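You operate a simulated robot arm through the tools that you are given. There is no shell and no other tool. Be economical: measure what you need, move in short steps, check, and stop when the job is done.

Carry out the task below with a simulated two-armed robot. There is one attempt and no reset: what you move stays moved.

TASK
Take the rag from the service bench top and lay it out flat on the build bench top.
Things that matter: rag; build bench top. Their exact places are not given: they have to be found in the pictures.

Only the result counts: the job must be done as asked and must still hold three seconds after the hand-in. Knocking over, shifting, dropping, spilling or breaking anything else fails it.

THE ROBOT
Two 7-joint arms with two-finger parallel grippers on one trunk, on a base that drives. Base frame: it is fixed to the floor where the robot stands at the start and does not move with it; the origin is under the middle of the robot, x ahead of it, y to its left, z up. Lengths are in mm, angles in degrees, forces in N, time in s.
The left shoulder is at the start at [70, 163, 1070], the right one opposite. Places, roughly: build bench top [600, 1900, 800]. Payload 3.43 kg a hand.
Tool frame (each hand has its own): the origin (TCP) lies between the finger pads and is the grasp point; the fingertips stand 34 mm ahead of it; z points along the fingers, y is the line along which they close. Largest opening 128 mm; finger width 24, thickness 12; the body of the gripper, 48 by 130 mm, starts 96 mm behind the TCP.
Orientation is told as [roll, pitch, yaw] about the base's x, y, z axes, in that order, counted from this pose: with the fingers straight down and closing along the base's y, the tool's x points along the base's -x, its y along +y and its z along -z.

THE INTERFACE
- The arms move only by the tool step_arm. It takes "left_increments", "right_increments" or both (then of equal length, played together; a hand with none holds still); each is a list of rows, each a list of 3 entries, a list of its own where there are three numbers: the shift along the tool's x, y, z in units of 50 mm (1.0 is 50 mm), then the turn, a rotation vector about the tool's x, y, z in units of 4 degrees (1.0 is 4 degrees), then the closure in counts, from 0 (fully open) to 255 (shut). In form: [[[dx, dy, dz], [ax, ay, az], grip], ...]. A call has 1 to 8 rows; each row shifts and turns the commanded pose from where the row before left it, along the tool's axes as they then stand. A call with a number of a shift or a turn outside -1 to 1 is refused whole. Each row takes 0.2 s and may step no farther than 50 mm and 8.6 degrees from the row before; otherwise, or with a gripper value out of range, the whole call is refused. Where a pose cannot be reached the arm comes as near as it can. A force on the tool above 40 N (or 10 N above the force at the start of the call, whichever is more), or a blocked arm, ends the call early, and 0.2 s more pass. The fingers move at their own pace (about 153 mm/s each) and stop on an object; they squeeze with about 22 N. The grip force told is the motor's: it shows also when the fingers shut on nothing. Time passes only in rows, and 0.2 s behind the last, so rows that do not move let the fingers close. It gives the time, the measured TCP pose, the force on the tool (base axes), the opening and the grip force at its end, in the units of the frame above (readings bear some noise).
- Cameras (640 x 400 px; columns grow to the right, rows downward): "scene" is now at [131.5, 10.8, 1299.8]; the picture's right is [-0.01, -1.00, 0.00], its down [-0.72, 0.01, -0.69] and it looks along [0.69, -0.01, -0.72] (base axes); focal length 280 px, centre (320, 200). "left" rides on the left gripper at [76, 11, -160] in its tool frame; the picture's right is [-0.15, 0.99, 0.00], its down [-0.88, -0.13, -0.46] and it looks along [-0.45, -0.07, 0.89] (tool axes); focal length 234 px, centre (320, 200). "right" rides on the right gripper at [76, -11, -160] in its tool frame; the picture's right is [0.15, 0.99, 0.00], its down [-0.88, 0.13, -0.46] and it looks along [-0.45, 0.07, 0.89] (tool axes); focal length 234 px, centre (320, 200).
- grab_frame(camera): a new picture of that camera. It takes no simulated time.
- lift_body(by): slides the trunk up (or, below 0, down) by that many mm; the arms and the scene camera ride with it, the base frame stays. It gives what a move gives, with no picture.
- roll_base(legs): drives the robot by 1 to 6 legs, each [ahead, left, turn to the left] in mm, mm and degrees, along the robot's own axes; the way and the turn of a leg run together, so that a leg with both is an arc; at most 1500 mm and 180 degrees a leg. The arms and the cameras ride along, it lands a little off, and it stops where it bumps. It gives what a move gives.
- pan_tilt(pan, tilt): turns the head with the scene camera to pan (to the left, within 86 degrees either way) and tilt (down, from -29 to 69), counted from straight ahead of the robot. It gives what a move gives.
- probe_pixels(camera, pixels): for up to 12 pixels [column, row] of the newest picture of that camera ("zoom" is the newest enlarged one), the place [x, y, z] in the base frame of the surface seen there, good to about 3 mm, but the place of the scene camera against the robot may be out by one fixed shift of up to 25 mm in any direction. It takes no simulated time.
- enlarge(camera, box): a new picture of the part [left, top, right, bottom] of that camera's present view, enlarged. It takes no simulated time.
- hand_in(): hands the job in; it is judged then, once.

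Keep the steps short. Do not move on a guess: measure, check each grasp and each placing, and mend mistakes. In all there are 80 turns and 70 pictures (those below and enlarged ones count). Leave the grippers open and the arms clear of the work at the hand-in unless told otherwise, and finish with a single line.

The tools are called after "Request:" as name(argument=value, ...) on one line, values as JSON. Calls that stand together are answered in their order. step_arm: Moves the arms, as the interface text tells. Its arguments: {"type":"object","properties":{"left_increments":{"type":"array","items":{"type":"array"}},"right_increments":{"type":"array","items":{"type":"array"}}},"required":[]} The other tools are called the same way: lift_body (by) slides the trunk up or down; roll_base (legs) drives the base; pan_tilt (pan, tilt) turns the head that bears the scene camera; grab_frame (camera) takes a picture; probe_pixels (camera, pixels) gives the place of the surface under pixels of a picture; enlarge (camera, box) takes an enlarged picture of a part of a camera's view; hand_in () hands the job in.

At the start:

```text
time_s: 0.0
left_tool_pos: [411.1, 160.6, 987.8]
left_ee_rot: [0.1, -0.1, -0.1]
left_ft_force: [-0.9, 0.3, 0.9]
left_width: 127.9
left_grasp_force: 0.0
right_tool_pos: [416.6, -147.2, 951.8]
right_ee_rot: [0.1, 0.1, 0.0]
right_ft_force: [0.6, 0.2, -0.7]
right_width: 128.1
right_grasp_force: 0.0
trunk travel left (down, up): [-550.0, 390.0]
robot x, y, heading: [1.6, 1.3, -0.1]
head pan, tilt: [-0.6, 46.1]
```

scene: 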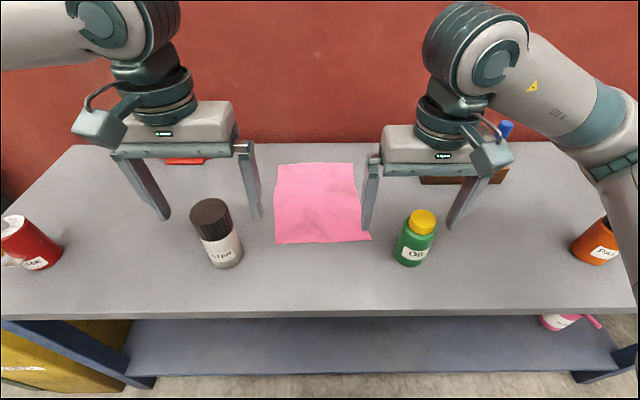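
right: 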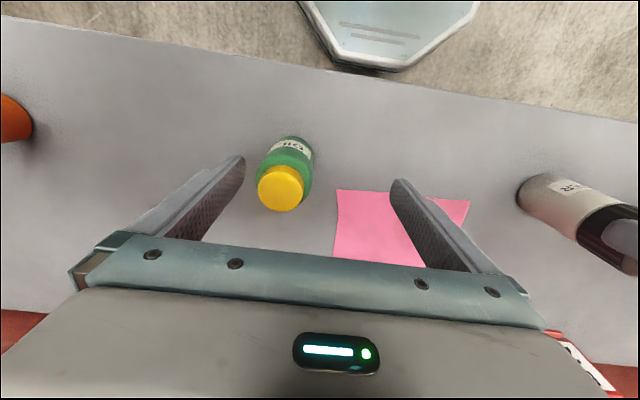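
left: 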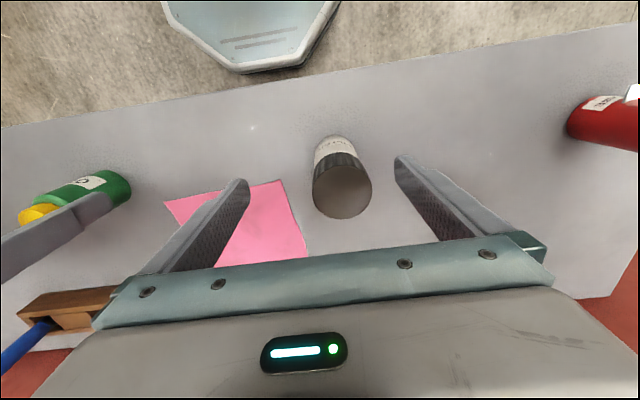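

I see the pink rag at about columns 275-370, rows 163-243. I'll probe its corners and the surrounding objects.

Request:
probe_pixels(camera="scene", pixels=[[279, 165], [351, 165], [277, 241], [367, 238], [320, 200], [320, 255], [422, 222], [211, 213], [320, 305], [320, 150], [400, 265]])

Request:
probe_pixels(camera="left", pixels=[[168, 204], [282, 183], [306, 250], [270, 215], [340, 190], [280, 160]])

Request:
probe_pixels(camera="right", pixels=[[338, 192], [467, 202], [335, 254], [370, 225], [280, 190], [320, 210]])

Request:
enlarge(camera="scene", box=[240, 140, 400, 260])

```text
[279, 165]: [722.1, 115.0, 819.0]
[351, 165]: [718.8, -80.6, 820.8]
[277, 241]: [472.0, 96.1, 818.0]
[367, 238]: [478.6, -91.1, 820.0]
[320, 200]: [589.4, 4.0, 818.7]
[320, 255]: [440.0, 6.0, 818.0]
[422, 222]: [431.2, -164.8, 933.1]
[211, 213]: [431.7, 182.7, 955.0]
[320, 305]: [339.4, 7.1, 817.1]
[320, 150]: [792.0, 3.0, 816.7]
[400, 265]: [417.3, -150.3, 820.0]
```

```text
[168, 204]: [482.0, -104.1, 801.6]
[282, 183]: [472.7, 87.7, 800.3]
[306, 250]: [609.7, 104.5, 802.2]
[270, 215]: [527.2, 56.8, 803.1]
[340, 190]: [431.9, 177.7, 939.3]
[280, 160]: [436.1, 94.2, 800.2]
```

```text
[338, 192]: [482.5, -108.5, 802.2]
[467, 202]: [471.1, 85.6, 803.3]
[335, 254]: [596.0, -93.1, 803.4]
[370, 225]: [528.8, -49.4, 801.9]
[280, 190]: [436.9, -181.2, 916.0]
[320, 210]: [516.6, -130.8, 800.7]
```

```text
3.33 times, centred on (320, 200) of scene
```

zoom: 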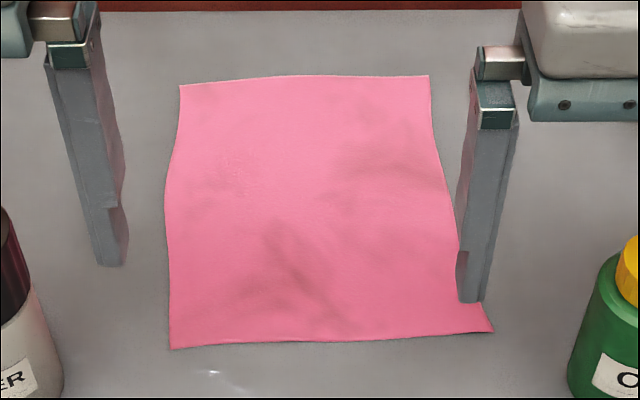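

The rag lies at about x 475–720, y ±105 with its top at z≈801 (wrist cameras). The bottles stand at y≈±180. Next I'll look left at the build bench.

Request:
pan_tilt(pan=70, tilt=25)

Request:
grab_frame(camera="scene")

```text
time_s: 1.4
left_tool_pos: [409.8, 159.2, 987.0]
left_ee_rot: [0.0, 0.0, 0.0]
left_ft_force: [-0.6, 0.1, 0.3]
left_width: 128.3
left_grasp_force: 0.2
right_tool_pos: [416.0, -147.5, 952.2]
right_ee_rot: [0.0, 0.1, 0.0]
right_ft_force: [0.1, -0.7, 0.0]
right_width: 127.9
right_grasp_force: 0.1
trunk travel left (down, up): [-550.0, 390.0]
robot x, y, heading: [-3.9, 2.3, -0.2]
head pan, tilt: [70.0, 25.0]
```

```text
65 pictures are left
```

scene: 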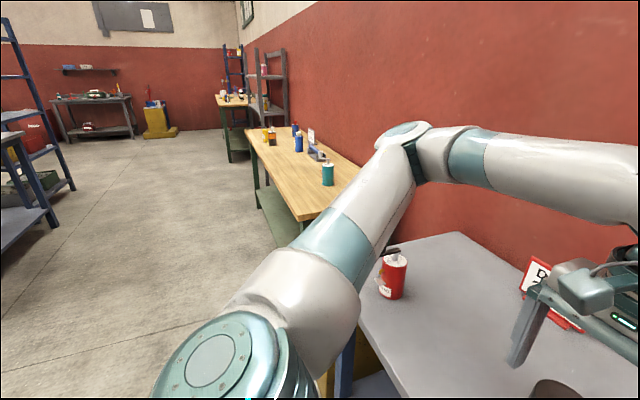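

The wooden bench should be the build bench. I'll measure it and the things on it.

Request:
probe_pixels(camera="scene", pixels=[[248, 130], [302, 219], [290, 180], [328, 175], [320, 155], [299, 143], [270, 140], [310, 190], [290, 126], [278, 155], [350, 175], [318, 165]])

Request:
enlarge(camera="scene", box=[220, 110, 380, 230])

```text
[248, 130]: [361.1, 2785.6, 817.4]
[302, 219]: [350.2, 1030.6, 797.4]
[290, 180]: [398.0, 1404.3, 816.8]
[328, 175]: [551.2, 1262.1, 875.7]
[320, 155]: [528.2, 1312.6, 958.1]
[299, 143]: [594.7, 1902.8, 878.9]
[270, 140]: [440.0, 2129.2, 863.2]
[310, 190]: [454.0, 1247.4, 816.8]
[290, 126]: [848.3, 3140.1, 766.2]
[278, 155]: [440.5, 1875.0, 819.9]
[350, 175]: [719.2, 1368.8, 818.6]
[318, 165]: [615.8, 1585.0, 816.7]
```

```text
3.33 times, centred on (300, 170) of scene
```

zoom: 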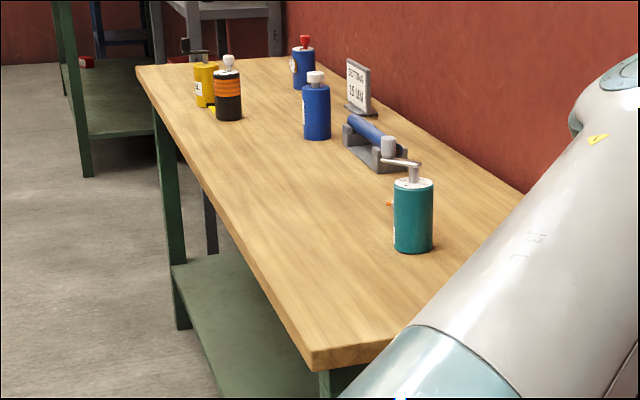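

The bench top runs x≈355 to 840 and y≈1035 to 2790. The patch around x 400–650, y 1400–1800 looks free. I'll raise both hands clear of the bottles and start turning them so the fingers close along base x: left to yaw -90, right to +90.

Request:
step_arm(left_increments=[[[0, 0, -1], [0, 0, 0], 100], [[0, 0, -1], [0, 0, 0], 135], [[0, 0, 0], [0, 0, 1], 135], [[0, 0, 0], [0, 0, 1], 135], [[0, 0, 0], [0, 0, 1], 135], [[0, 0, 0], [0, 0, 1], 135], [[0, 0, 0], [0, 0, 1], 135], [[0, 0, 0], [0, 0, 1], 135]], right_increments=[[[0, 0, -1], [0, 0, 0], 100], [[0, 0, -1], [0, 0, 0], 135], [[0, 0, 0], [0, 0, -1], 135], [[0, 0, 0], [0, 0, -1], 135], [[0, 0, 0], [0, 0, -1], 135], [[0, 0, 0], [0, 0, -1], 135], [[0, 0, 0], [0, 0, -1], 135], [[0, 0, 0], [0, 0, -1], 135]])

Request:
step_arm(left_increments=[[[0, 0, 0], [0, 0, 1], 135], [[0, 0, 0], [0, 0, 1], 135], [[0, 0, 0], [0, 0, 1], 135], [[0, 0, 0], [0, 0, 1], 135], [[0, 0, 0], [0, 0, 1], 135], [[0, 0, 0], [0, 0, 1], 135], [[0, 0, 0], [0, 0, 1], 135], [[0, 0, 0], [0, 0, 1], 135]], right_increments=[[[0, 0, 0], [0, 0, -1], 135], [[0, 0, 0], [0, 0, -1], 135], [[0, 0, 0], [0, 0, -1], 135], [[0, 0, 0], [0, 0, -1], 135], [[0, 0, 0], [0, 0, -1], 135], [[0, 0, 0], [0, 0, -1], 135], [[0, 0, 0], [0, 0, -1], 135], [[0, 0, 0], [0, 0, -1], 135]])

Request:
step_arm(left_increments=[[[0, 0, 0], [0, 0, 1], 135], [[0, 0, 0], [0, 0, 1], 135], [[0, 0, 0], [0, 0, 1], 135], [[0, 0, 0], [0, 0, 1], 135], [[0, 0, 0], [0, 0, 1], 135], [[0, 0, 0], [0, 0, 1], 135], [[0, 0, 0], [0, 0, 1], 135], [[0, 0, 0], [0, 0, 1], 135]], right_increments=[[[0, 0, 0], [0, 0, -1], 135], [[0, 0, 0], [0, 0, -1], 135], [[0, 0, 0], [0, 0, -1], 135], [[0, 0, 0], [0, 0, -1], 135], [[0, 0, 0], [0, 0, -1], 135], [[0, 0, 0], [0, 0, -1], 135], [[0, 0, 0], [0, 0, -1], 135], [[0, 0, 0], [0, 0, -1], 135]])

Request:
pan_tilt(pan=0, tilt=46)

Request:
grab_frame(camera="scene")

```text
time_s: 3.2
left_tool_pos: [410.3, 159.4, 1088.2]
left_ee_rot: [0.0, 0.0, -24.0]
left_ft_force: [1.0, -0.3, -0.6]
left_width: 60.2
left_grasp_force: 0.1
right_tool_pos: [416.7, -147.6, 1052.9]
right_ee_rot: [0.2, -0.1, 24.0]
right_ft_force: [0.4, -0.8, -0.3]
right_width: 60.4
right_grasp_force: 0.0
trunk travel left (down, up): [-550.0, 390.0]
robot x, y, heading: [-1.7, 1.7, 0.2]
head pan, tilt: [70.0, 25.0]
```

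```text
time_s: 5.0
left_tool_pos: [411.4, 160.7, 1087.6]
left_ee_rot: [0.1, 0.0, -56.1]
left_ft_force: [-0.5, -0.1, 0.5]
left_width: 60.4
left_grasp_force: 0.0
right_tool_pos: [414.6, -147.7, 1052.2]
right_ee_rot: [0.1, 0.0, 56.0]
right_ft_force: [0.7, -0.9, 0.9]
right_width: 60.4
right_grasp_force: 0.1
trunk travel left (down, up): [-550.0, 390.0]
robot x, y, heading: [2.0, -0.6, -0.1]
head pan, tilt: [70.0, 25.0]
```

```text
time_s: 6.8
left_tool_pos: [411.5, 160.1, 1088.8]
left_ee_rot: [0.1, 0.0, -88.1]
left_ft_force: [0.6, -0.6, 1.3]
left_width: 60.2
left_grasp_force: 0.0
right_tool_pos: [416.1, -145.6, 1052.3]
right_ee_rot: [0.1, 0.0, 87.9]
right_ft_force: [-0.8, 0.6, 0.3]
right_width: 60.3
right_grasp_force: 0.0
trunk travel left (down, up): [-550.0, 390.0]
robot x, y, heading: [0.1, 0.0, 0.0]
head pan, tilt: [70.0, 25.0]
```

```text
time_s: 8.2
left_tool_pos: [411.6, 159.9, 1088.6]
left_ee_rot: [0.1, 0.0, -87.9]
left_ft_force: [0.8, -0.2, -0.1]
left_width: 59.9
left_grasp_force: 0.0
right_tool_pos: [416.2, -146.2, 1051.0]
right_ee_rot: [0.1, 0.1, 87.9]
right_ft_force: [-0.7, 0.7, -0.7]
right_width: 60.6
right_grasp_force: 0.1
trunk travel left (down, up): [-550.0, 390.0]
robot x, y, heading: [-2.1, -0.9, -0.2]
head pan, tilt: [0.0, 46.0]
```

```text
63 pictures are left
```

scene: 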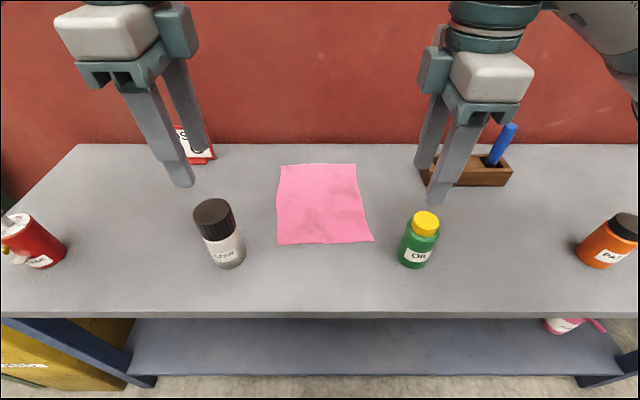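

Both hands have turned. I'll move them above the two near rag corners, around x 490 and y ±80, then lower to z≈940.

Request:
step_arm(left_increments=[[[-0.56, 0.52, 0], [0, 0, 0.5], 135], [[-0.52, 0.52, 0], [0, 0, 0], 135], [[-0.52, 0.52, 0], [0, 0, 0], 135], [[0, 0, 1], [0, 0, 0], 135], [[0, 0, 1], [0, 0, 0], 135], [[0, 0, 0.96], [0, 0, 0], 135]], right_increments=[[[-0.44, -0.5, 0], [0, 0, -0.5], 135], [[-0.42, -0.5, 0], [0, 0, 0], 135], [[-0.42, -0.48, 0], [0, 0, 0], 135], [[0, 0, 0.8], [0, 0, 0], 135], [[0, 0, 0.7], [0, 0, 0], 135], [[0, 0, 0.74], [0, 0, 0], 135]])

Request:
grab_frame(camera="left")

Request:
grab_frame(camera="right")

```text
time_s: 9.6
left_tool_pos: [491.3, 80.6, 938.7]
left_ee_rot: [0.0, -0.1, -90.0]
left_ft_force: [-1.0, 0.0, 0.3]
left_width: 60.3
left_grasp_force: 0.0
right_tool_pos: [464.5, -74.4, 935.4]
right_ee_rot: [0.1, 0.0, 89.9]
right_ft_force: [-0.1, 0.2, 0.1]
right_width: 60.3
right_grasp_force: 0.1
right hand out of reach, approached as far as the arm can: row 2, 3
trunk travel left (down, up): [-550.0, 390.0]
robot x, y, heading: [2.4, 1.7, -0.1]
head pan, tilt: [0.0, 46.0]
```

```text
62 pictures are left
```

left: 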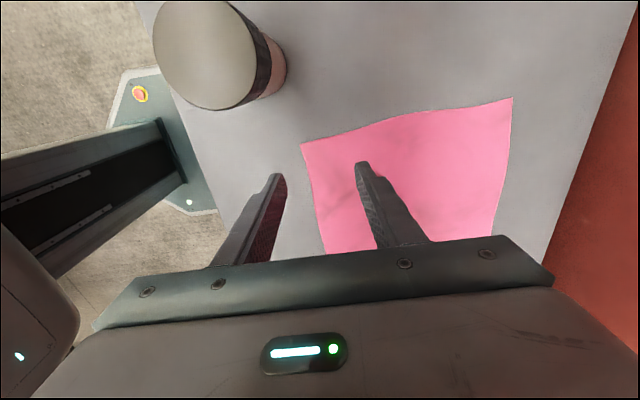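

```text
61 pictures are left
```

right: 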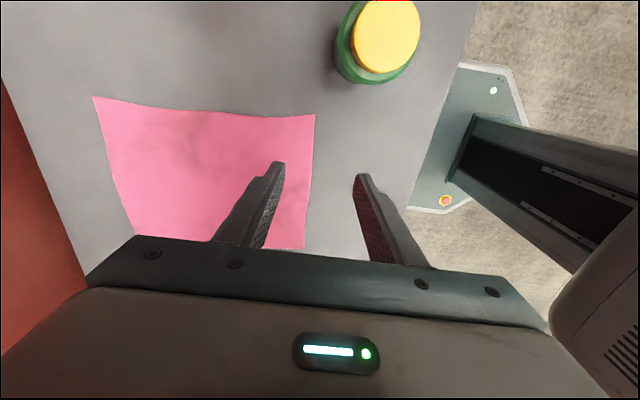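

The right hand stopped about 26 mm short. I'll correct it and read the near rag edge from the wrist views.

Request:
step_arm(right_increments=[[[0.2, -0.5, 0], [0, 0, 0], 135], [[0, 0, 0], [0, 0, 0], 135]])

Request:
probe_pixels(camera="left", pixels=[[304, 146], [312, 180], [324, 245], [508, 100], [497, 225], [240, 100]])

Request:
probe_pixels(camera="right", pixels=[[312, 117], [310, 180], [304, 243], [97, 100], [132, 230], [370, 60]])

```text
time_s: 10.2
left_tool_pos: [489.5, 82.0, 939.7]
left_ee_rot: [0.0, 0.1, -89.9]
left_ft_force: [0.1, 0.6, -0.1]
left_width: 60.1
left_grasp_force: 0.1
right_tool_pos: [467.7, -77.4, 937.4]
right_ee_rot: [0.1, 0.0, 89.6]
right_ft_force: [0.1, 0.5, 0.4]
right_width: 60.3
right_grasp_force: 0.0
right hand out of reach, approached as far as the arm can: row 1
trunk travel left (down, up): [-550.0, 390.0]
robot x, y, heading: [3.1, -0.7, -0.2]
head pan, tilt: [0.0, 46.0]
```

```text
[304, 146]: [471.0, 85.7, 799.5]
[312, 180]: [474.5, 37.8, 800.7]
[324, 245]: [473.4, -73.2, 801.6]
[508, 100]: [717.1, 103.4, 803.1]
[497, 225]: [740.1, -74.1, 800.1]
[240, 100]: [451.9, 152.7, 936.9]
```

```text
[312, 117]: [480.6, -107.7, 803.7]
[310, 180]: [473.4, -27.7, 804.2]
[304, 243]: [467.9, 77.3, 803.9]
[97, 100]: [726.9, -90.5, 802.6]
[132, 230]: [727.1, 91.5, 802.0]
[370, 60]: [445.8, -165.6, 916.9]
```

The near edge is at x≈473. The right hand is limited at yaw 90, so I'll bring it back about 24° and push it 20 mm further ahead.

Request:
step_arm(right_increments=[[[0, 0, 0], [0, 0, 1], 135], [[0, 0, 0], [0, 0, 1], 135], [[0, 0, 0], [0, 0, 1], 135], [[0, 0, 0], [0, 0, 1], 135], [[0, 0, 0], [0, 0, 1], 135], [[0, 0, 0], [0, 0, 1], 135], [[-0.07, -0.4, 0], [0, 0, 0], 135], [[0, 0, 0], [0, 0, 0], 135]])

```text
time_s: 12.0
left_tool_pos: [489.6, 80.9, 939.8]
left_ee_rot: [0.0, 0.0, -89.9]
left_ft_force: [1.2, 1.0, 0.6]
left_width: 60.1
left_grasp_force: 0.1
right_tool_pos: [487.8, -82.4, 937.3]
right_ee_rot: [0.0, 0.1, 65.8]
right_ft_force: [-0.9, -0.2, -0.1]
right_width: 60.3
right_grasp_force: 0.1
trunk travel left (down, up): [-550.0, 390.0]
robot x, y, heading: [1.3, -1.4, -0.0]
head pan, tilt: [0.0, 46.0]
```

Both hands are in place. I'll lower to just above the cloth, with the fingertips at about z 806.

Request:
step_arm(left_increments=[[[0, 0, 0.8], [0, 0, 0], 135], [[0, 0, 0.8], [0, 0, 0], 135], [[0, 0, 0.4], [0, 0, 0], 135], [[0, 0, 0], [0, 0, 0], 135]], right_increments=[[[0, 0, 0.8], [0, 0, 0], 135], [[0, 0, 0.8], [0, 0, 0], 135], [[0, 0, 0.36], [0, 0, 0], 135], [[0, 0, 0], [0, 0, 0], 135]])

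Request:
grab_frame(camera="left")

Request:
grab_frame(camera="right")

```text
time_s: 13.0
left_tool_pos: [488.5, 81.3, 838.5]
left_ee_rot: [0.0, 0.0, -90.0]
left_ft_force: [0.0, -0.4, 0.7]
left_width: 60.4
left_grasp_force: 0.1
right_tool_pos: [487.9, -81.5, 839.7]
right_ee_rot: [0.1, 0.0, 66.0]
right_ft_force: [0.3, 0.1, 0.1]
right_width: 60.2
right_grasp_force: 0.1
trunk travel left (down, up): [-550.0, 390.0]
robot x, y, heading: [-2.6, -2.7, 0.1]
head pan, tilt: [0.0, 46.0]
```

```text
60 pictures are left
```

left: 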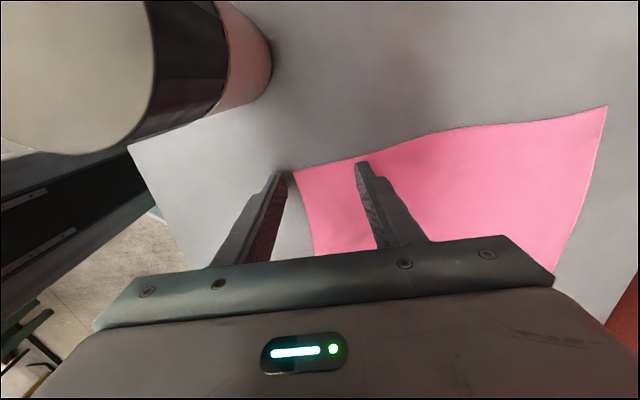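

```text
59 pictures are left
```

right: 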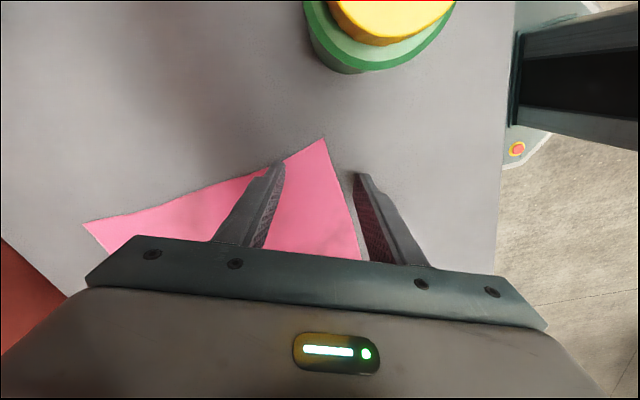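

The left finger sits right at the cloth's side edge, so I'll shift it 12 mm inward. Then I'll touch down and shut both hands.

Request:
step_arm(left_increments=[[[-0.24, 0, 0], [0, 0, 0], 135], [[0, 0, 0.06], [0, 0, 0], 135], [[0, 0, 0.05], [0, 0, 0], 135], [[0, 0, 0], [0, 0, 0], 135]], right_increments=[[[0, 0, 0], [0, 0, 0], 135], [[0, 0, 0.07], [0, 0, 0], 135], [[0, 0, 0.06], [0, 0, 0], 135], [[0, 0, 0], [0, 0, 0], 135]])

```text
time_s: 14.0
left_tool_pos: [489.3, 68.4, 835.2]
left_ee_rot: [0.1, 0.0, -90.0]
left_ft_force: [0.4, -1.0, 7.1]
left_width: 60.9
left_grasp_force: 0.3
right_tool_pos: [487.9, -80.9, 835.3]
right_ee_rot: [-0.1, -0.2, 65.8]
right_ft_force: [3.1, 0.6, 14.5]
right_width: 61.0
right_grasp_force: 0.5
trunk travel left (down, up): [-550.0, 390.0]
robot x, y, heading: [1.5, -2.2, -0.0]
head pan, tilt: [0.0, 46.0]
```

Both fingertips are in light contact at 7 N and 14 N. Now I'll close slowly.

Request:
step_arm(left_increments=[[[0, 0, 0], [0, 0, 0], 165], [[0, 0, 0], [0, 0, 0], 195], [[0, 0, 0], [0, 0, 0], 225], [[0, 0, 0], [0, 0, 0], 255], [[0, 0, 0], [0, 0, 0], 255], [[0, 0, 0], [0, 0, 0], 255]], right_increments=[[[0, 0, 0], [0, 0, 0], 165], [[0, 0, 0], [0, 0, 0], 195], [[0, 0, 0], [0, 0, 0], 225], [[0, 0, 0], [0, 0, 0], 255], [[0, 0, 0], [0, 0, 0], 255], [[0, 0, 0], [0, 0, 0], 255]])

Request:
grab_frame(camera="left")

Request:
grab_frame(camera="right")

```text
time_s: 15.4
left_tool_pos: [489.1, 70.2, 835.1]
left_ee_rot: [0.1, 0.0, -90.0]
left_ft_force: [0.3, 0.3, 9.6]
left_width: 2.9
left_grasp_force: 22.1
right_tool_pos: [486.6, -82.8, 835.7]
right_ee_rot: [-0.1, -0.1, 65.8]
right_ft_force: [4.1, -1.6, 28.1]
right_width: 2.9
right_grasp_force: 21.8
trunk travel left (down, up): [-550.0, 390.0]
robot x, y, heading: [-0.9, -0.1, 0.3]
head pan, tilt: [0.0, 46.0]
```

```text
58 pictures are left
```

left: 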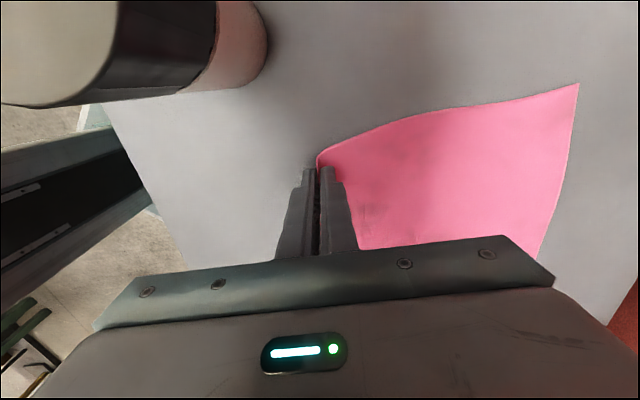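

```text
57 pictures are left
```

right: 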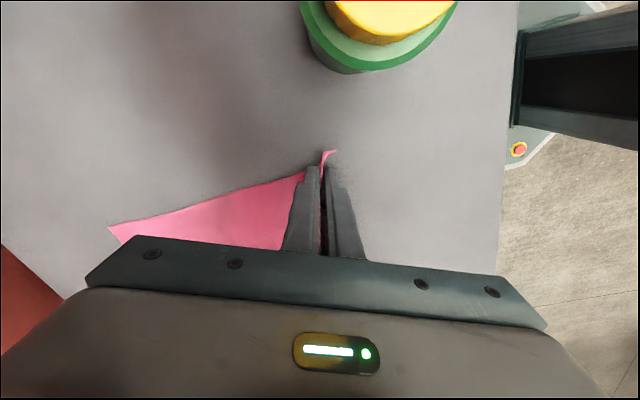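

Both hands stopped at 2.9 mm, with cloth apparently between the pads. I'll lift 60 mm and check.

Request:
step_arm(left_increments=[[[0, 0, -0.4], [0, 0, 0], 255], [[0, 0, -0.4], [0, 0, 0], 255], [[0, 0, -0.4], [0, 0, 0], 255], [[0, 0, 0], [0, 0, 0], 255]], right_increments=[[[0, 0, -0.4], [0, 0, 0], 255], [[0, 0, -0.4], [0, 0, 0], 255], [[0, 0, -0.4], [0, 0, 0], 255], [[0, 0, 0], [0, 0, 0], 255]])

Request:
grab_frame(camera="scene")

Request:
grab_frame(camera="left")

```text
time_s: 16.4
left_tool_pos: [489.7, 68.4, 896.0]
left_ee_rot: [-0.1, 0.0, -90.0]
left_ft_force: [-0.1, 0.0, -0.3]
left_width: 2.6
left_grasp_force: 21.9
right_tool_pos: [487.9, -81.8, 893.3]
right_ee_rot: [0.1, 0.0, 66.0]
right_ft_force: [0.3, 0.3, 0.3]
right_width: 2.6
right_grasp_force: 22.3
trunk travel left (down, up): [-550.0, 390.0]
robot x, y, heading: [4.9, 0.0, -0.1]
head pan, tilt: [0.0, 46.0]
```

```text
56 pictures are left
```

scene: 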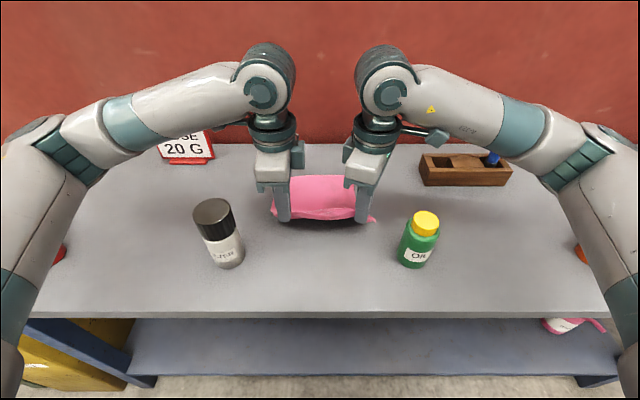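

```text
55 pictures are left
```

left: 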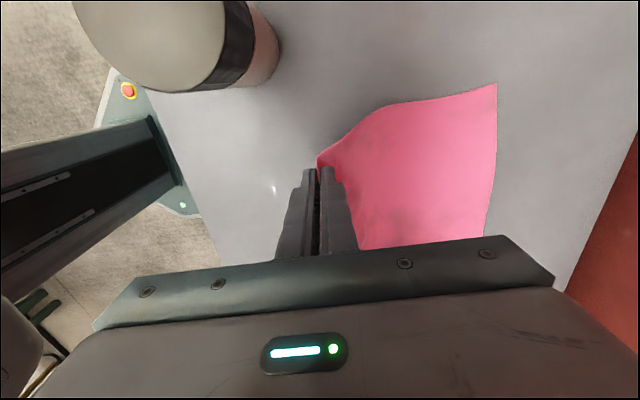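

Both hands hold the near edge. I'll lift the trunk by 350 so that the hanging rag clears the bottles.

Request:
lift_body(by=350)

Request:
grab_frame(camera="scene")

```text
time_s: 19.9
left_tool_pos: [490.6, 68.2, 1244.7]
left_ee_rot: [0.0, 0.0, -90.0]
left_ft_force: [-0.2, 0.3, -0.6]
left_width: 2.6
left_grasp_force: 21.6
right_tool_pos: [488.4, -83.4, 1242.5]
right_ee_rot: [0.1, 0.0, 66.0]
right_ft_force: [-0.3, 0.5, -0.1]
right_width: 2.6
right_grasp_force: 22.2
trunk travel left (down, up): [-900.0, 40.0]
robot x, y, heading: [-1.2, 2.4, -0.1]
head pan, tilt: [0.0, 46.0]
```

```text
54 pictures are left
```

scene: 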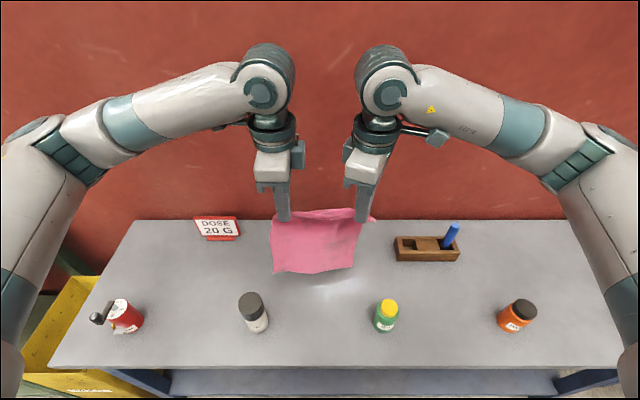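

The rag hangs clean. Before driving, I'll look left over the floor for obstacles.

Request:
pan_tilt(pan=80, tilt=40)

Request:
grab_frame(camera="scene")

```text
time_s: 21.4
left_tool_pos: [489.6, 69.1, 1244.4]
left_ee_rot: [-0.1, 0.0, -90.0]
left_ft_force: [-0.3, -0.4, -0.1]
left_width: 2.4
left_grasp_force: 22.4
right_tool_pos: [488.0, -82.1, 1243.1]
right_ee_rot: [0.1, 0.0, 66.0]
right_ft_force: [0.7, -0.9, -1.5]
right_width: 2.8
right_grasp_force: 21.9
trunk travel left (down, up): [-900.0, 40.0]
robot x, y, heading: [-1.7, 3.3, -0.0]
head pan, tilt: [80.0, 40.0]
```

```text
53 pictures are left
```

scene: 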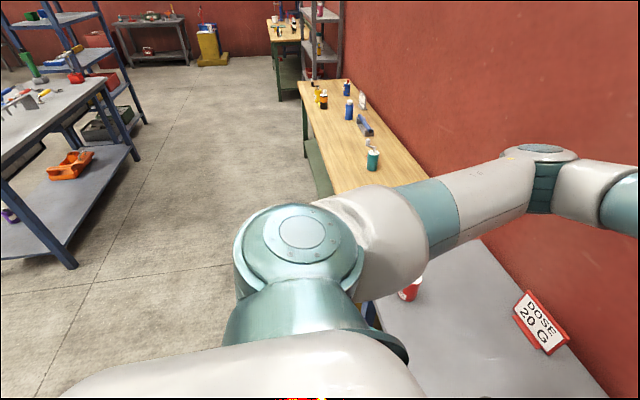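

Request:
probe_pixels(camera="scene", pixels=[[72, 265], [143, 122], [103, 85], [140, 155], [316, 190], [365, 125], [370, 150], [366, 143], [345, 140], [323, 105], [348, 112], [372, 108]])

Request:
enlarge(camera="scene", box=[290, 70, 450, 190])

```text
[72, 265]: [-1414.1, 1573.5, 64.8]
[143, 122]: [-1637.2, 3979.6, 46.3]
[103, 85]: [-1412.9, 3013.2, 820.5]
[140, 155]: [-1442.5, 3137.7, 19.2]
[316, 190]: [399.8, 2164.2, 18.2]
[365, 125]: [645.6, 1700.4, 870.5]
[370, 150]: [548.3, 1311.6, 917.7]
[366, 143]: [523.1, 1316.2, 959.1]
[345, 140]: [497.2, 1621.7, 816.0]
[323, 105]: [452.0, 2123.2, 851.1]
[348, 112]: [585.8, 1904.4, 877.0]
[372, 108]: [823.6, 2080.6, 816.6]
```

```text
3.33 times, centred on (370, 130) of scene
```

zoom: 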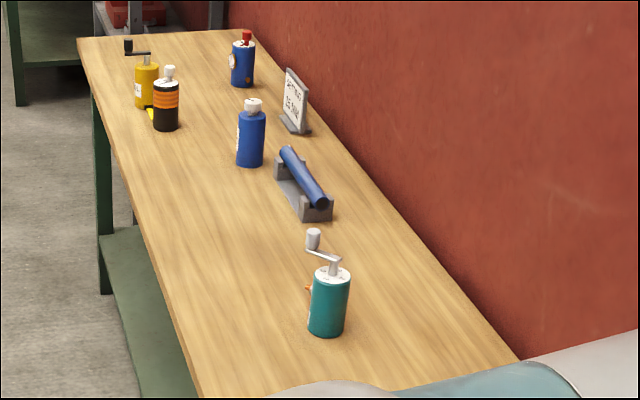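

The aisle is clear. I'll probe the near end of the fixture and the dispenser's extent to pick the landing spot.

Request:
probe_pixels(camera="zoom", pixels=[[310, 217], [332, 212], [302, 180], [305, 288], [327, 334], [280, 180], [180, 330], [250, 165], [330, 228]])

Request:
roll_base(legs=[[-300, 0, 0], [0, 735, 0], [0, 735, 0]])

Request:
pan_tilt(pan=0, tilt=46)

Request:
grab_frame(camera="scene")

```text
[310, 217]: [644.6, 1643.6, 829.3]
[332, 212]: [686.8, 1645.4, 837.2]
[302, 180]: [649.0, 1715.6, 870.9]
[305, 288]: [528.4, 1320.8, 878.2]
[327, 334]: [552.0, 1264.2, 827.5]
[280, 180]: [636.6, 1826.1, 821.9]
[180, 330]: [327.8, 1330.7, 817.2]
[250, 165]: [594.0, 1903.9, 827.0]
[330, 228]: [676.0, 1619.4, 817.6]
```

```text
time_s: 30.6
left_tool_pos: [180.3, 1528.1, 1244.9]
left_ee_rot: [0.0, -0.1, -89.4]
left_ft_force: [-0.3, 0.3, 0.3]
left_width: 2.8
left_grasp_force: 21.9
right_tool_pos: [181.1, 1378.4, 1242.4]
right_ee_rot: [0.1, -0.1, 66.5]
right_ft_force: [0.1, 0.9, -0.2]
right_width: 2.8
right_grasp_force: 22.4
trunk travel left (down, up): [-900.0, 40.0]
robot x, y, heading: [-306.4, 1455.6, 0.6]
head pan, tilt: [80.0, 40.0]
```

```text
time_s: 32.1
left_tool_pos: [180.0, 1530.1, 1244.1]
left_ee_rot: [0.1, 0.0, -89.5]
left_ft_force: [-0.6, -1.2, -0.6]
left_width: 2.7
left_grasp_force: 21.8
right_tool_pos: [181.6, 1379.1, 1242.6]
right_ee_rot: [0.0, -0.1, 66.5]
right_ft_force: [-0.4, 1.3, 0.4]
right_width: 2.4
right_grasp_force: 21.7
trunk travel left (down, up): [-900.0, 40.0]
robot x, y, heading: [-308.9, 1456.7, 0.7]
head pan, tilt: [0.0, 46.0]
```

```text
51 pictures are left
```

scene: 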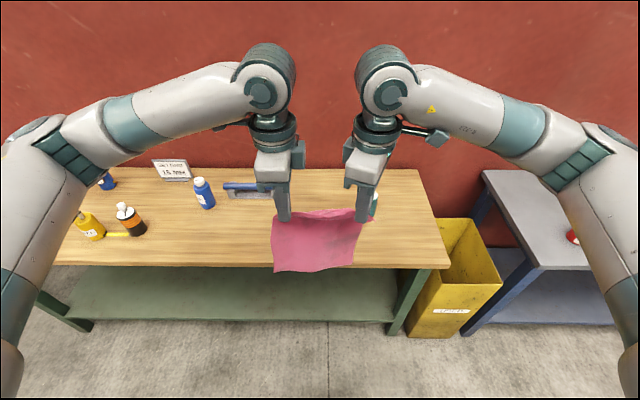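

Good, the spot around y 1520, x 380–610 is free. I need the hands about 600 mm out from the axis to lay the rag back toward me. I'll test that reach here in free air by moving both hands ahead 100 mm.

Request:
step_arm(left_increments=[[[0, 0.5, 0], [0, 0, 0], 255], [[0, 0.5, 0], [0, 0, 0], 255], [[0, 0.5, 0], [0, 0, 0], 255], [[0, 0.5, 0], [0, 0, 0], 255], [[0, 0, 0], [0, 0, 0], 255]], right_increments=[[[-0.2, -0.458, 0], [0, 0, 0], 255], [[-0.2, -0.458, 0], [0, 0, 0], 255], [[-0.2, -0.458, 0], [0, 0, 0], 255], [[-0.2, -0.458, 0], [0, 0, 0], 255], [[0, 0, 0], [0, 0, 0], 255]])

```text
time_s: 33.3
left_tool_pos: [280.9, 1530.1, 1243.3]
left_ee_rot: [0.0, 0.0, -89.4]
left_ft_force: [-0.3, -0.1, 0.8]
left_width: 2.7
left_grasp_force: 21.9
right_tool_pos: [280.6, 1380.1, 1242.7]
right_ee_rot: [0.1, -0.1, 66.6]
right_ft_force: [0.1, -0.1, 0.1]
right_width: 2.7
right_grasp_force: 21.8
trunk travel left (down, up): [-900.0, 40.0]
robot x, y, heading: [-308.6, 1460.3, 0.4]
head pan, tilt: [0.0, 46.0]
```

It reaches. Hands are now 590 mm out. I'll drive 60 left and 300 ahead; the rag's bottom stays at about z 1000, above everything on the bench.

Request:
roll_base(legs=[[0, 60, 0], [300, 0, -0.5]])

Request:
grab_frame(camera="scene")

Request:
grab_frame(camera="right")

Request:
grab_frame(camera="left")

```text
time_s: 35.9
left_tool_pos: [582.1, 1592.5, 1246.2]
left_ee_rot: [0.1, 0.0, -89.6]
left_ft_force: [0.3, -0.2, -0.5]
left_width: 2.4
left_grasp_force: 22.1
right_tool_pos: [580.8, 1440.9, 1243.2]
right_ee_rot: [0.0, 0.0, 66.3]
right_ft_force: [-0.6, -0.1, 0.2]
right_width: 2.7
right_grasp_force: 21.8
trunk travel left (down, up): [-900.0, 40.0]
robot x, y, heading: [-9.1, 1518.6, 0.4]
head pan, tilt: [0.0, 46.0]
```

```text
50 pictures are left
```

scene: 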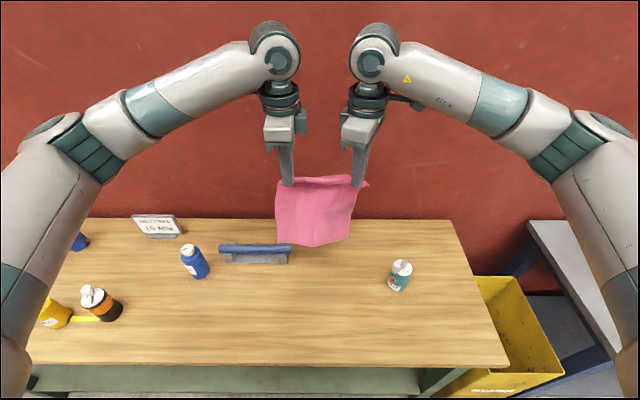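

```text
49 pictures are left
```

right: 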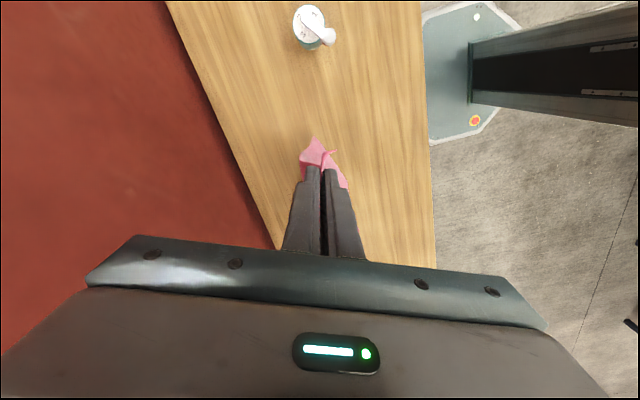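

```text
48 pictures are left
```

left: 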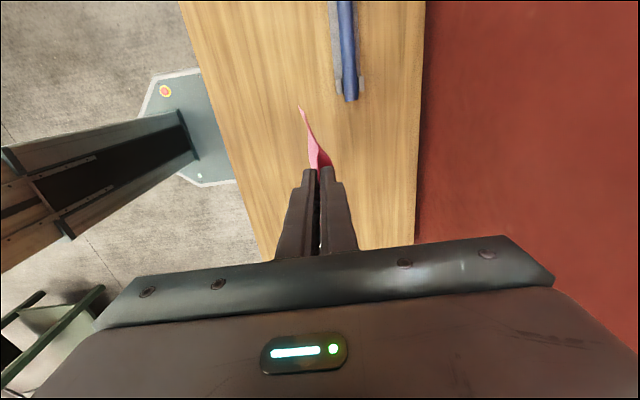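

Now I'll measure the bench edges, the fixture end, the dispenser, and the hanging rag's lower edge.

Request:
probe_pixels(camera="left", pixels=[[234, 150], [237, 150], [415, 130], [350, 98], [301, 108], [280, 120], [310, 140], [335, 92]])

Request:
probe_pixels(camera="right", pixels=[[426, 130], [310, 25], [328, 38], [315, 140], [380, 130]])

Request:
probe_pixels(camera="scene", pixels=[[278, 240], [310, 245], [346, 237], [278, 182], [366, 188], [330, 360], [400, 270], [285, 258]])

```text
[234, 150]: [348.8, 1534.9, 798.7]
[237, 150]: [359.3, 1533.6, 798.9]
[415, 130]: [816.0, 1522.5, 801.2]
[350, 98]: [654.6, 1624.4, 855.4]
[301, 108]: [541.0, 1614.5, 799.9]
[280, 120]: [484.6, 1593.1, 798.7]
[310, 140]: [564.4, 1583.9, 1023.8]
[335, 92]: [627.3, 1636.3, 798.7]
```

```text
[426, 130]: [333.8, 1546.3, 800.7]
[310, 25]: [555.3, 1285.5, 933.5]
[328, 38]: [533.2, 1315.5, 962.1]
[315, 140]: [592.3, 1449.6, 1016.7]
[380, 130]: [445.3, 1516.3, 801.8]
```

```text
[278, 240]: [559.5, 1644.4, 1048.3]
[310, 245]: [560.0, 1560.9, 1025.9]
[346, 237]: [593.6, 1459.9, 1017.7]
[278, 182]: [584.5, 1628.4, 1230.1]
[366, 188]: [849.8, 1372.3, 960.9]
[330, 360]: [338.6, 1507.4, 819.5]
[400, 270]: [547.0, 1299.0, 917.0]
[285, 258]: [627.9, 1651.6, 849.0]
```

The bench edge is at x≈340 and the rag's lower edge hangs at about z 1015. To gain room I'll shift both hands 30 mm ahead and 40 mm right, then lower the trunk until the free edge just meets the bench.

Request:
step_arm(left_increments=[[[-0.4, 0.3, 0], [0, 0, 0], 255], [[-0.4, 0.3, 0], [0, 0, 0], 255], [[0, 0, 0], [0, 0, 0], 255]], right_increments=[[[0.244, -0.437, 0], [0, 0, 0], 255], [[0.244, -0.437, 0], [0, 0, 0], 255], [[0, 0, 0], [0, 0, 0], 255]])

Request:
lift_body(by=-195)

Request:
grab_frame(camera="scene")

Request:
grab_frame(camera="left")

```text
time_s: 36.7
left_tool_pos: [614.8, 1553.9, 1244.4]
left_ee_rot: [0.0, -0.1, -89.6]
left_ft_force: [0.4, 0.1, 0.3]
left_width: 2.8
left_grasp_force: 21.7
right_tool_pos: [589.6, 1434.7, 1242.4]
right_ee_rot: [0.1, 0.0, 66.4]
right_ft_force: [-0.7, 0.9, -0.3]
right_width: 2.7
right_grasp_force: 21.9
right hand out of reach, approached as far as the arm can: row 1, 2
trunk travel left (down, up): [-900.0, 40.0]
robot x, y, heading: [-3.9, 1519.6, 0.5]
head pan, tilt: [0.0, 46.0]
```

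```text
time_s: 38.9
left_tool_pos: [614.6, 1552.6, 1048.8]
left_ee_rot: [0.0, 0.1, -89.6]
left_ft_force: [-0.6, 0.7, 0.3]
left_width: 2.6
left_grasp_force: 22.1
right_tool_pos: [588.1, 1434.1, 1048.5]
right_ee_rot: [0.1, 0.0, 66.4]
right_ft_force: [-0.5, 0.0, -0.9]
right_width: 2.9
right_grasp_force: 22.3
trunk travel left (down, up): [-705.0, 235.0]
robot x, y, heading: [-5.3, 1516.3, 0.3]
head pan, tilt: [0.0, 46.0]
```

```text
47 pictures are left
```

scene: 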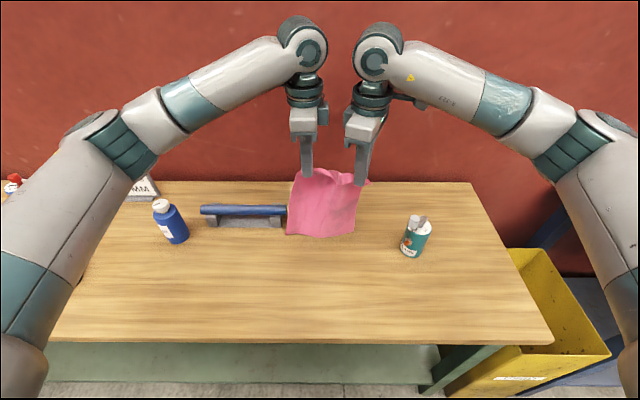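

```text
46 pictures are left
```

left: 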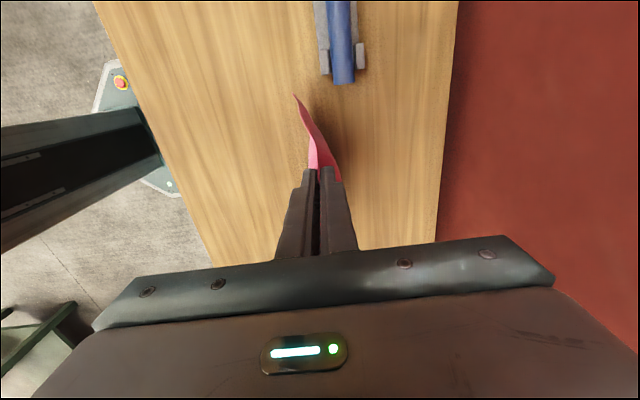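

The right hand fell short, so the hands are now only 119 mm apart. I'll spread them back to about 150 apart, level at x≈577, and re-read the lower edge.

Request:
step_arm(left_increments=[[[0.19, -0.36, 0], [0, 0, 0], 255], [[0.19, -0.36, 0], [0, 0, 0], 255], [[0, 0, 0], [0, 0, 0], 255]], right_increments=[[[0.165, 0.07, 0], [0, 0, 0], 255], [[0.165, 0.07, 0], [0, 0, 0], 255], [[0, 0, 0], [0, 0, 0], 255]])

Request:
enlarge(camera="scene", box=[240, 140, 400, 260])

Request:
probe_pixels(camera="zoom", pixels=[[170, 300], [250, 310], [320, 310], [400, 310]])

```text
time_s: 39.7
left_tool_pos: [578.2, 1569.8, 1049.4]
left_ee_rot: [0.0, 0.0, -89.6]
left_ft_force: [-0.2, 0.2, -0.2]
left_width: 3.0
left_grasp_force: 22.4
right_tool_pos: [574.7, 1421.7, 1047.7]
right_ee_rot: [0.1, 0.0, 66.3]
right_ft_force: [-0.1, 1.0, 0.3]
right_width: 2.7
right_grasp_force: 22.0
trunk travel left (down, up): [-705.0, 235.0]
robot x, y, heading: [-4.0, 1518.8, 0.1]
head pan, tilt: [0.0, 46.0]
```

```text
3.33 times, centred on (320, 200) of scene
```

zoom: 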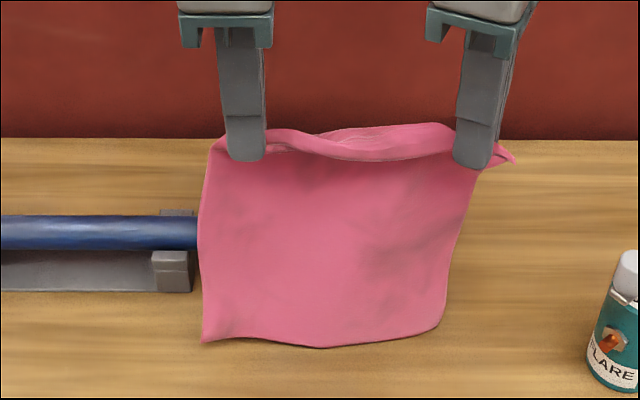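

```text
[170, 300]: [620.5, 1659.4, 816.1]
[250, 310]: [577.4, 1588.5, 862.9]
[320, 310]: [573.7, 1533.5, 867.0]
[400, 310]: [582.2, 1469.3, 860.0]
```

The rag hangs nicely, with about a 45 mm flap gathered at the grip. Its full length is 250, so I need to start farther ahead, at x≈625. I'll shift the base right 10 mm, turn the right hand to yaw≈42 for reach, and move both hands forward.

Request:
roll_base(legs=[[0, -10, 0]])

Request:
step_arm(right_increments=[[[0, 0, 0], [0, 0, 1], 255], [[0, 0, 0], [0, 0, 1], 255], [[0, 0, 0], [0, 0, 1], 255], [[0, 0, 0], [0, 0, 1], 255], [[0, 0, 0], [0, 0, 1], 255], [[0, 0, 0], [0, 0, 1], 255], [[0, 0, 0], [0, 0, 0], 255]])

Request:
step_arm(left_increments=[[[0, 0.5, 0], [0, 0, 0], 255], [[0, 0.5, 0], [0, 0, 0], 255], [[0, 0, 0], [0, 0, 0], 255]], right_increments=[[[-0.37, -0.335, 0], [0, 0, 0], 255], [[-0.37, -0.335, 0], [0, 0, 0], 255], [[0, 0, 0], [0, 0, 0], 255]])

Request:
enlarge(camera="scene", box=[220, 120, 420, 270])

```text
time_s: 40.4
left_tool_pos: [579.1, 1562.8, 1050.0]
left_ee_rot: [0.0, -0.2, -89.7]
left_ft_force: [0.7, 0.3, 0.2]
left_width: 2.4
left_grasp_force: 22.3
right_tool_pos: [575.9, 1414.0, 1048.5]
right_ee_rot: [0.0, 0.2, 66.3]
right_ft_force: [-1.4, -0.1, 0.1]
right_width: 2.4
right_grasp_force: 22.0
trunk travel left (down, up): [-705.0, 235.0]
robot x, y, heading: [-2.5, 1513.3, 0.4]
head pan, tilt: [0.0, 46.0]
```

```text
time_s: 42.0
left_tool_pos: [579.7, 1561.4, 1049.1]
left_ee_rot: [-0.1, 0.0, -89.6]
left_ft_force: [0.2, -0.8, -0.5]
left_width: 2.6
left_grasp_force: 22.6
right_tool_pos: [575.6, 1412.2, 1047.4]
right_ee_rot: [0.1, 0.0, 42.4]
right_ft_force: [-0.1, 0.6, 0.0]
right_width: 2.7
right_grasp_force: 22.2
trunk travel left (down, up): [-705.0, 235.0]
robot x, y, heading: [-0.7, 1508.9, 0.4]
head pan, tilt: [0.0, 46.0]
```

```text
time_s: 42.8
left_tool_pos: [627.7, 1561.5, 1050.1]
left_ee_rot: [0.0, 0.0, -89.6]
left_ft_force: [0.6, -3.0, 0.7]
left_width: 2.7
left_grasp_force: 22.2
right_tool_pos: [624.1, 1411.2, 1048.8]
right_ee_rot: [-0.1, 0.0, 42.6]
right_ft_force: [-1.4, 2.1, 0.0]
right_width: 2.4
right_grasp_force: 21.7
trunk travel left (down, up): [-705.0, 235.0]
robot x, y, heading: [-3.9, 1507.6, 0.3]
head pan, tilt: [0.0, 46.0]
```

```text
2.67 times, centred on (320, 195) of scene
```

zoom: 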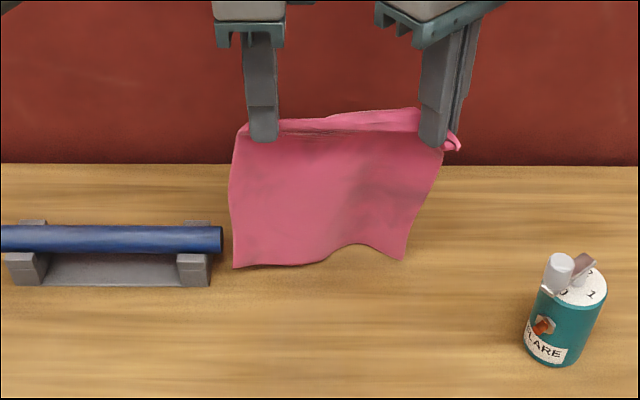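

Clear of the fixture, with the free edge just above the bench. Now I'll lower to contact, then go down and back at 45° for the first part and check.

Request:
step_arm(left_increments=[[[0, 0, 0.5], [0, 0, 0], 255], [[0, -0.5, 0.4], [0, 0, 0], 255], [[0, -0.5, 0.5], [0, 0, 0], 255], [[0, -0.5, 0.5], [0, 0, 0], 255], [[0, 0, 0], [0, 0, 0], 255]], right_increments=[[[0, 0, 0.5], [0, 0, 0], 255], [[0.369, 0.338, 0.4], [0, 0, 0], 255], [[0.369, 0.338, 0.5], [0, 0, 0], 255], [[0.369, 0.338, 0.5], [0, 0, 0], 255], [[0, 0, 0], [0, 0, 0], 255]])

Request:
enlarge(camera="scene", box=[220, 120, 420, 270])

Request:
grab_frame(camera="left")

```text
time_s: 44.0
left_tool_pos: [553.8, 1561.7, 954.2]
left_ee_rot: [0.0, 0.0, -89.5]
left_ft_force: [-1.1, -0.5, -0.3]
left_width: 3.1
left_grasp_force: 21.7
right_tool_pos: [549.5, 1413.3, 951.2]
right_ee_rot: [0.2, 0.0, 42.4]
right_ft_force: [0.2, 0.7, 0.2]
right_width: 2.8
right_grasp_force: 21.6
trunk travel left (down, up): [-705.0, 235.0]
robot x, y, heading: [-6.9, 1507.6, 0.2]
head pan, tilt: [0.0, 46.0]
```

```text
2.67 times, centred on (320, 195) of scene
```

zoom: 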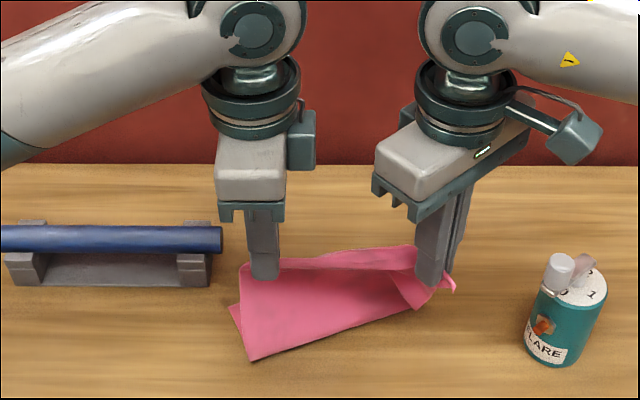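

```text
42 pictures are left
```

left: 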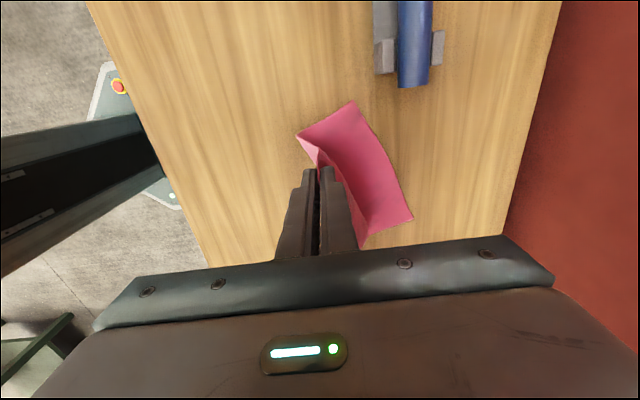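

The left half of the free edge folded toward me. I'll raise and go forward again, then touch down and drag back first so the edge trails ahead.

Request:
step_arm(left_increments=[[[0, 0, -0.7], [0, 0, 0], 255], [[0, 0.5, -0.7], [0, 0, 0], 255], [[0, 0.5, -0.7], [0, 0, 0], 255], [[0, 0.4, 0], [0, 0, 0], 255], [[0, 0, 0], [0, 0, 0], 255], [[0, 0, 0], [0, 0, 0], 255]], right_increments=[[[0, 0, -0.7], [0, 0, 0], 255], [[-0.369, -0.338, -0.7], [0, 0, 0], 255], [[-0.369, -0.338, -0.7], [0, 0, 0], 255], [[-0.295, -0.27, 0], [0, 0, 0], 255], [[0, 0, 0], [0, 0, 0], 255], [[0, 0, 0], [0, 0, 0], 255]])

Request:
step_arm(left_increments=[[[0, 0, 0.3], [0, 0, 0], 255], [[0, 0, 0.3], [0, 0, 0], 255], [[0, -0.3, 0], [0, 0, 0], 255], [[0, -0.3, 0], [0, 0, 0], 255], [[0, -0.3, 0], [0, 0, 0], 255]], right_increments=[[[0, 0, 0.3], [0, 0, 0], 255], [[0, 0, 0.3], [0, 0, 0], 255], [[0.221, 0.203, 0], [0, 0, 0], 255], [[0.221, 0.203, 0], [0, 0, 0], 255], [[0.221, 0.203, 0], [0, 0, 0], 255]])

Request:
enlarge(camera="scene", box=[220, 120, 420, 270])

Request:
grab_frame(camera="left")

```text
time_s: 45.4
left_tool_pos: [623.7, 1561.9, 1060.2]
left_ee_rot: [-0.1, 0.0, -89.6]
left_ft_force: [0.6, -1.9, 0.1]
left_width: 2.4
left_grasp_force: 21.9
right_tool_pos: [619.8, 1413.0, 1056.7]
right_ee_rot: [0.1, 0.0, 42.4]
right_ft_force: [-0.7, 1.9, 0.6]
right_width: 2.6
right_grasp_force: 22.7
trunk travel left (down, up): [-705.0, 235.0]
robot x, y, heading: [-1.9, 1510.2, 0.8]
head pan, tilt: [0.0, 46.0]
```

```text
time_s: 46.6
left_tool_pos: [577.2, 1560.3, 1029.9]
left_ee_rot: [0.0, -0.1, -89.5]
left_ft_force: [-0.3, -0.7, 0.4]
left_width: 2.8
left_grasp_force: 21.7
right_tool_pos: [574.6, 1413.1, 1027.0]
right_ee_rot: [0.1, 0.1, 42.5]
right_ft_force: [-0.3, 1.1, 0.3]
right_width: 2.5
right_grasp_force: 21.7
trunk travel left (down, up): [-705.0, 235.0]
robot x, y, heading: [-4.7, 1507.3, 0.2]
head pan, tilt: [0.0, 46.0]
```

```text
2.67 times, centred on (320, 195) of scene
```

zoom: 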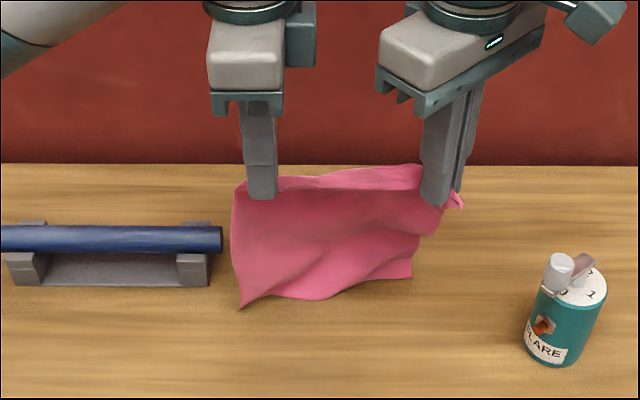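

```text
40 pictures are left
```

left: 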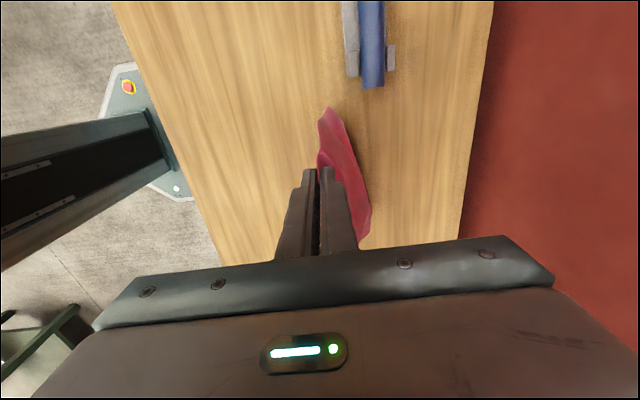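

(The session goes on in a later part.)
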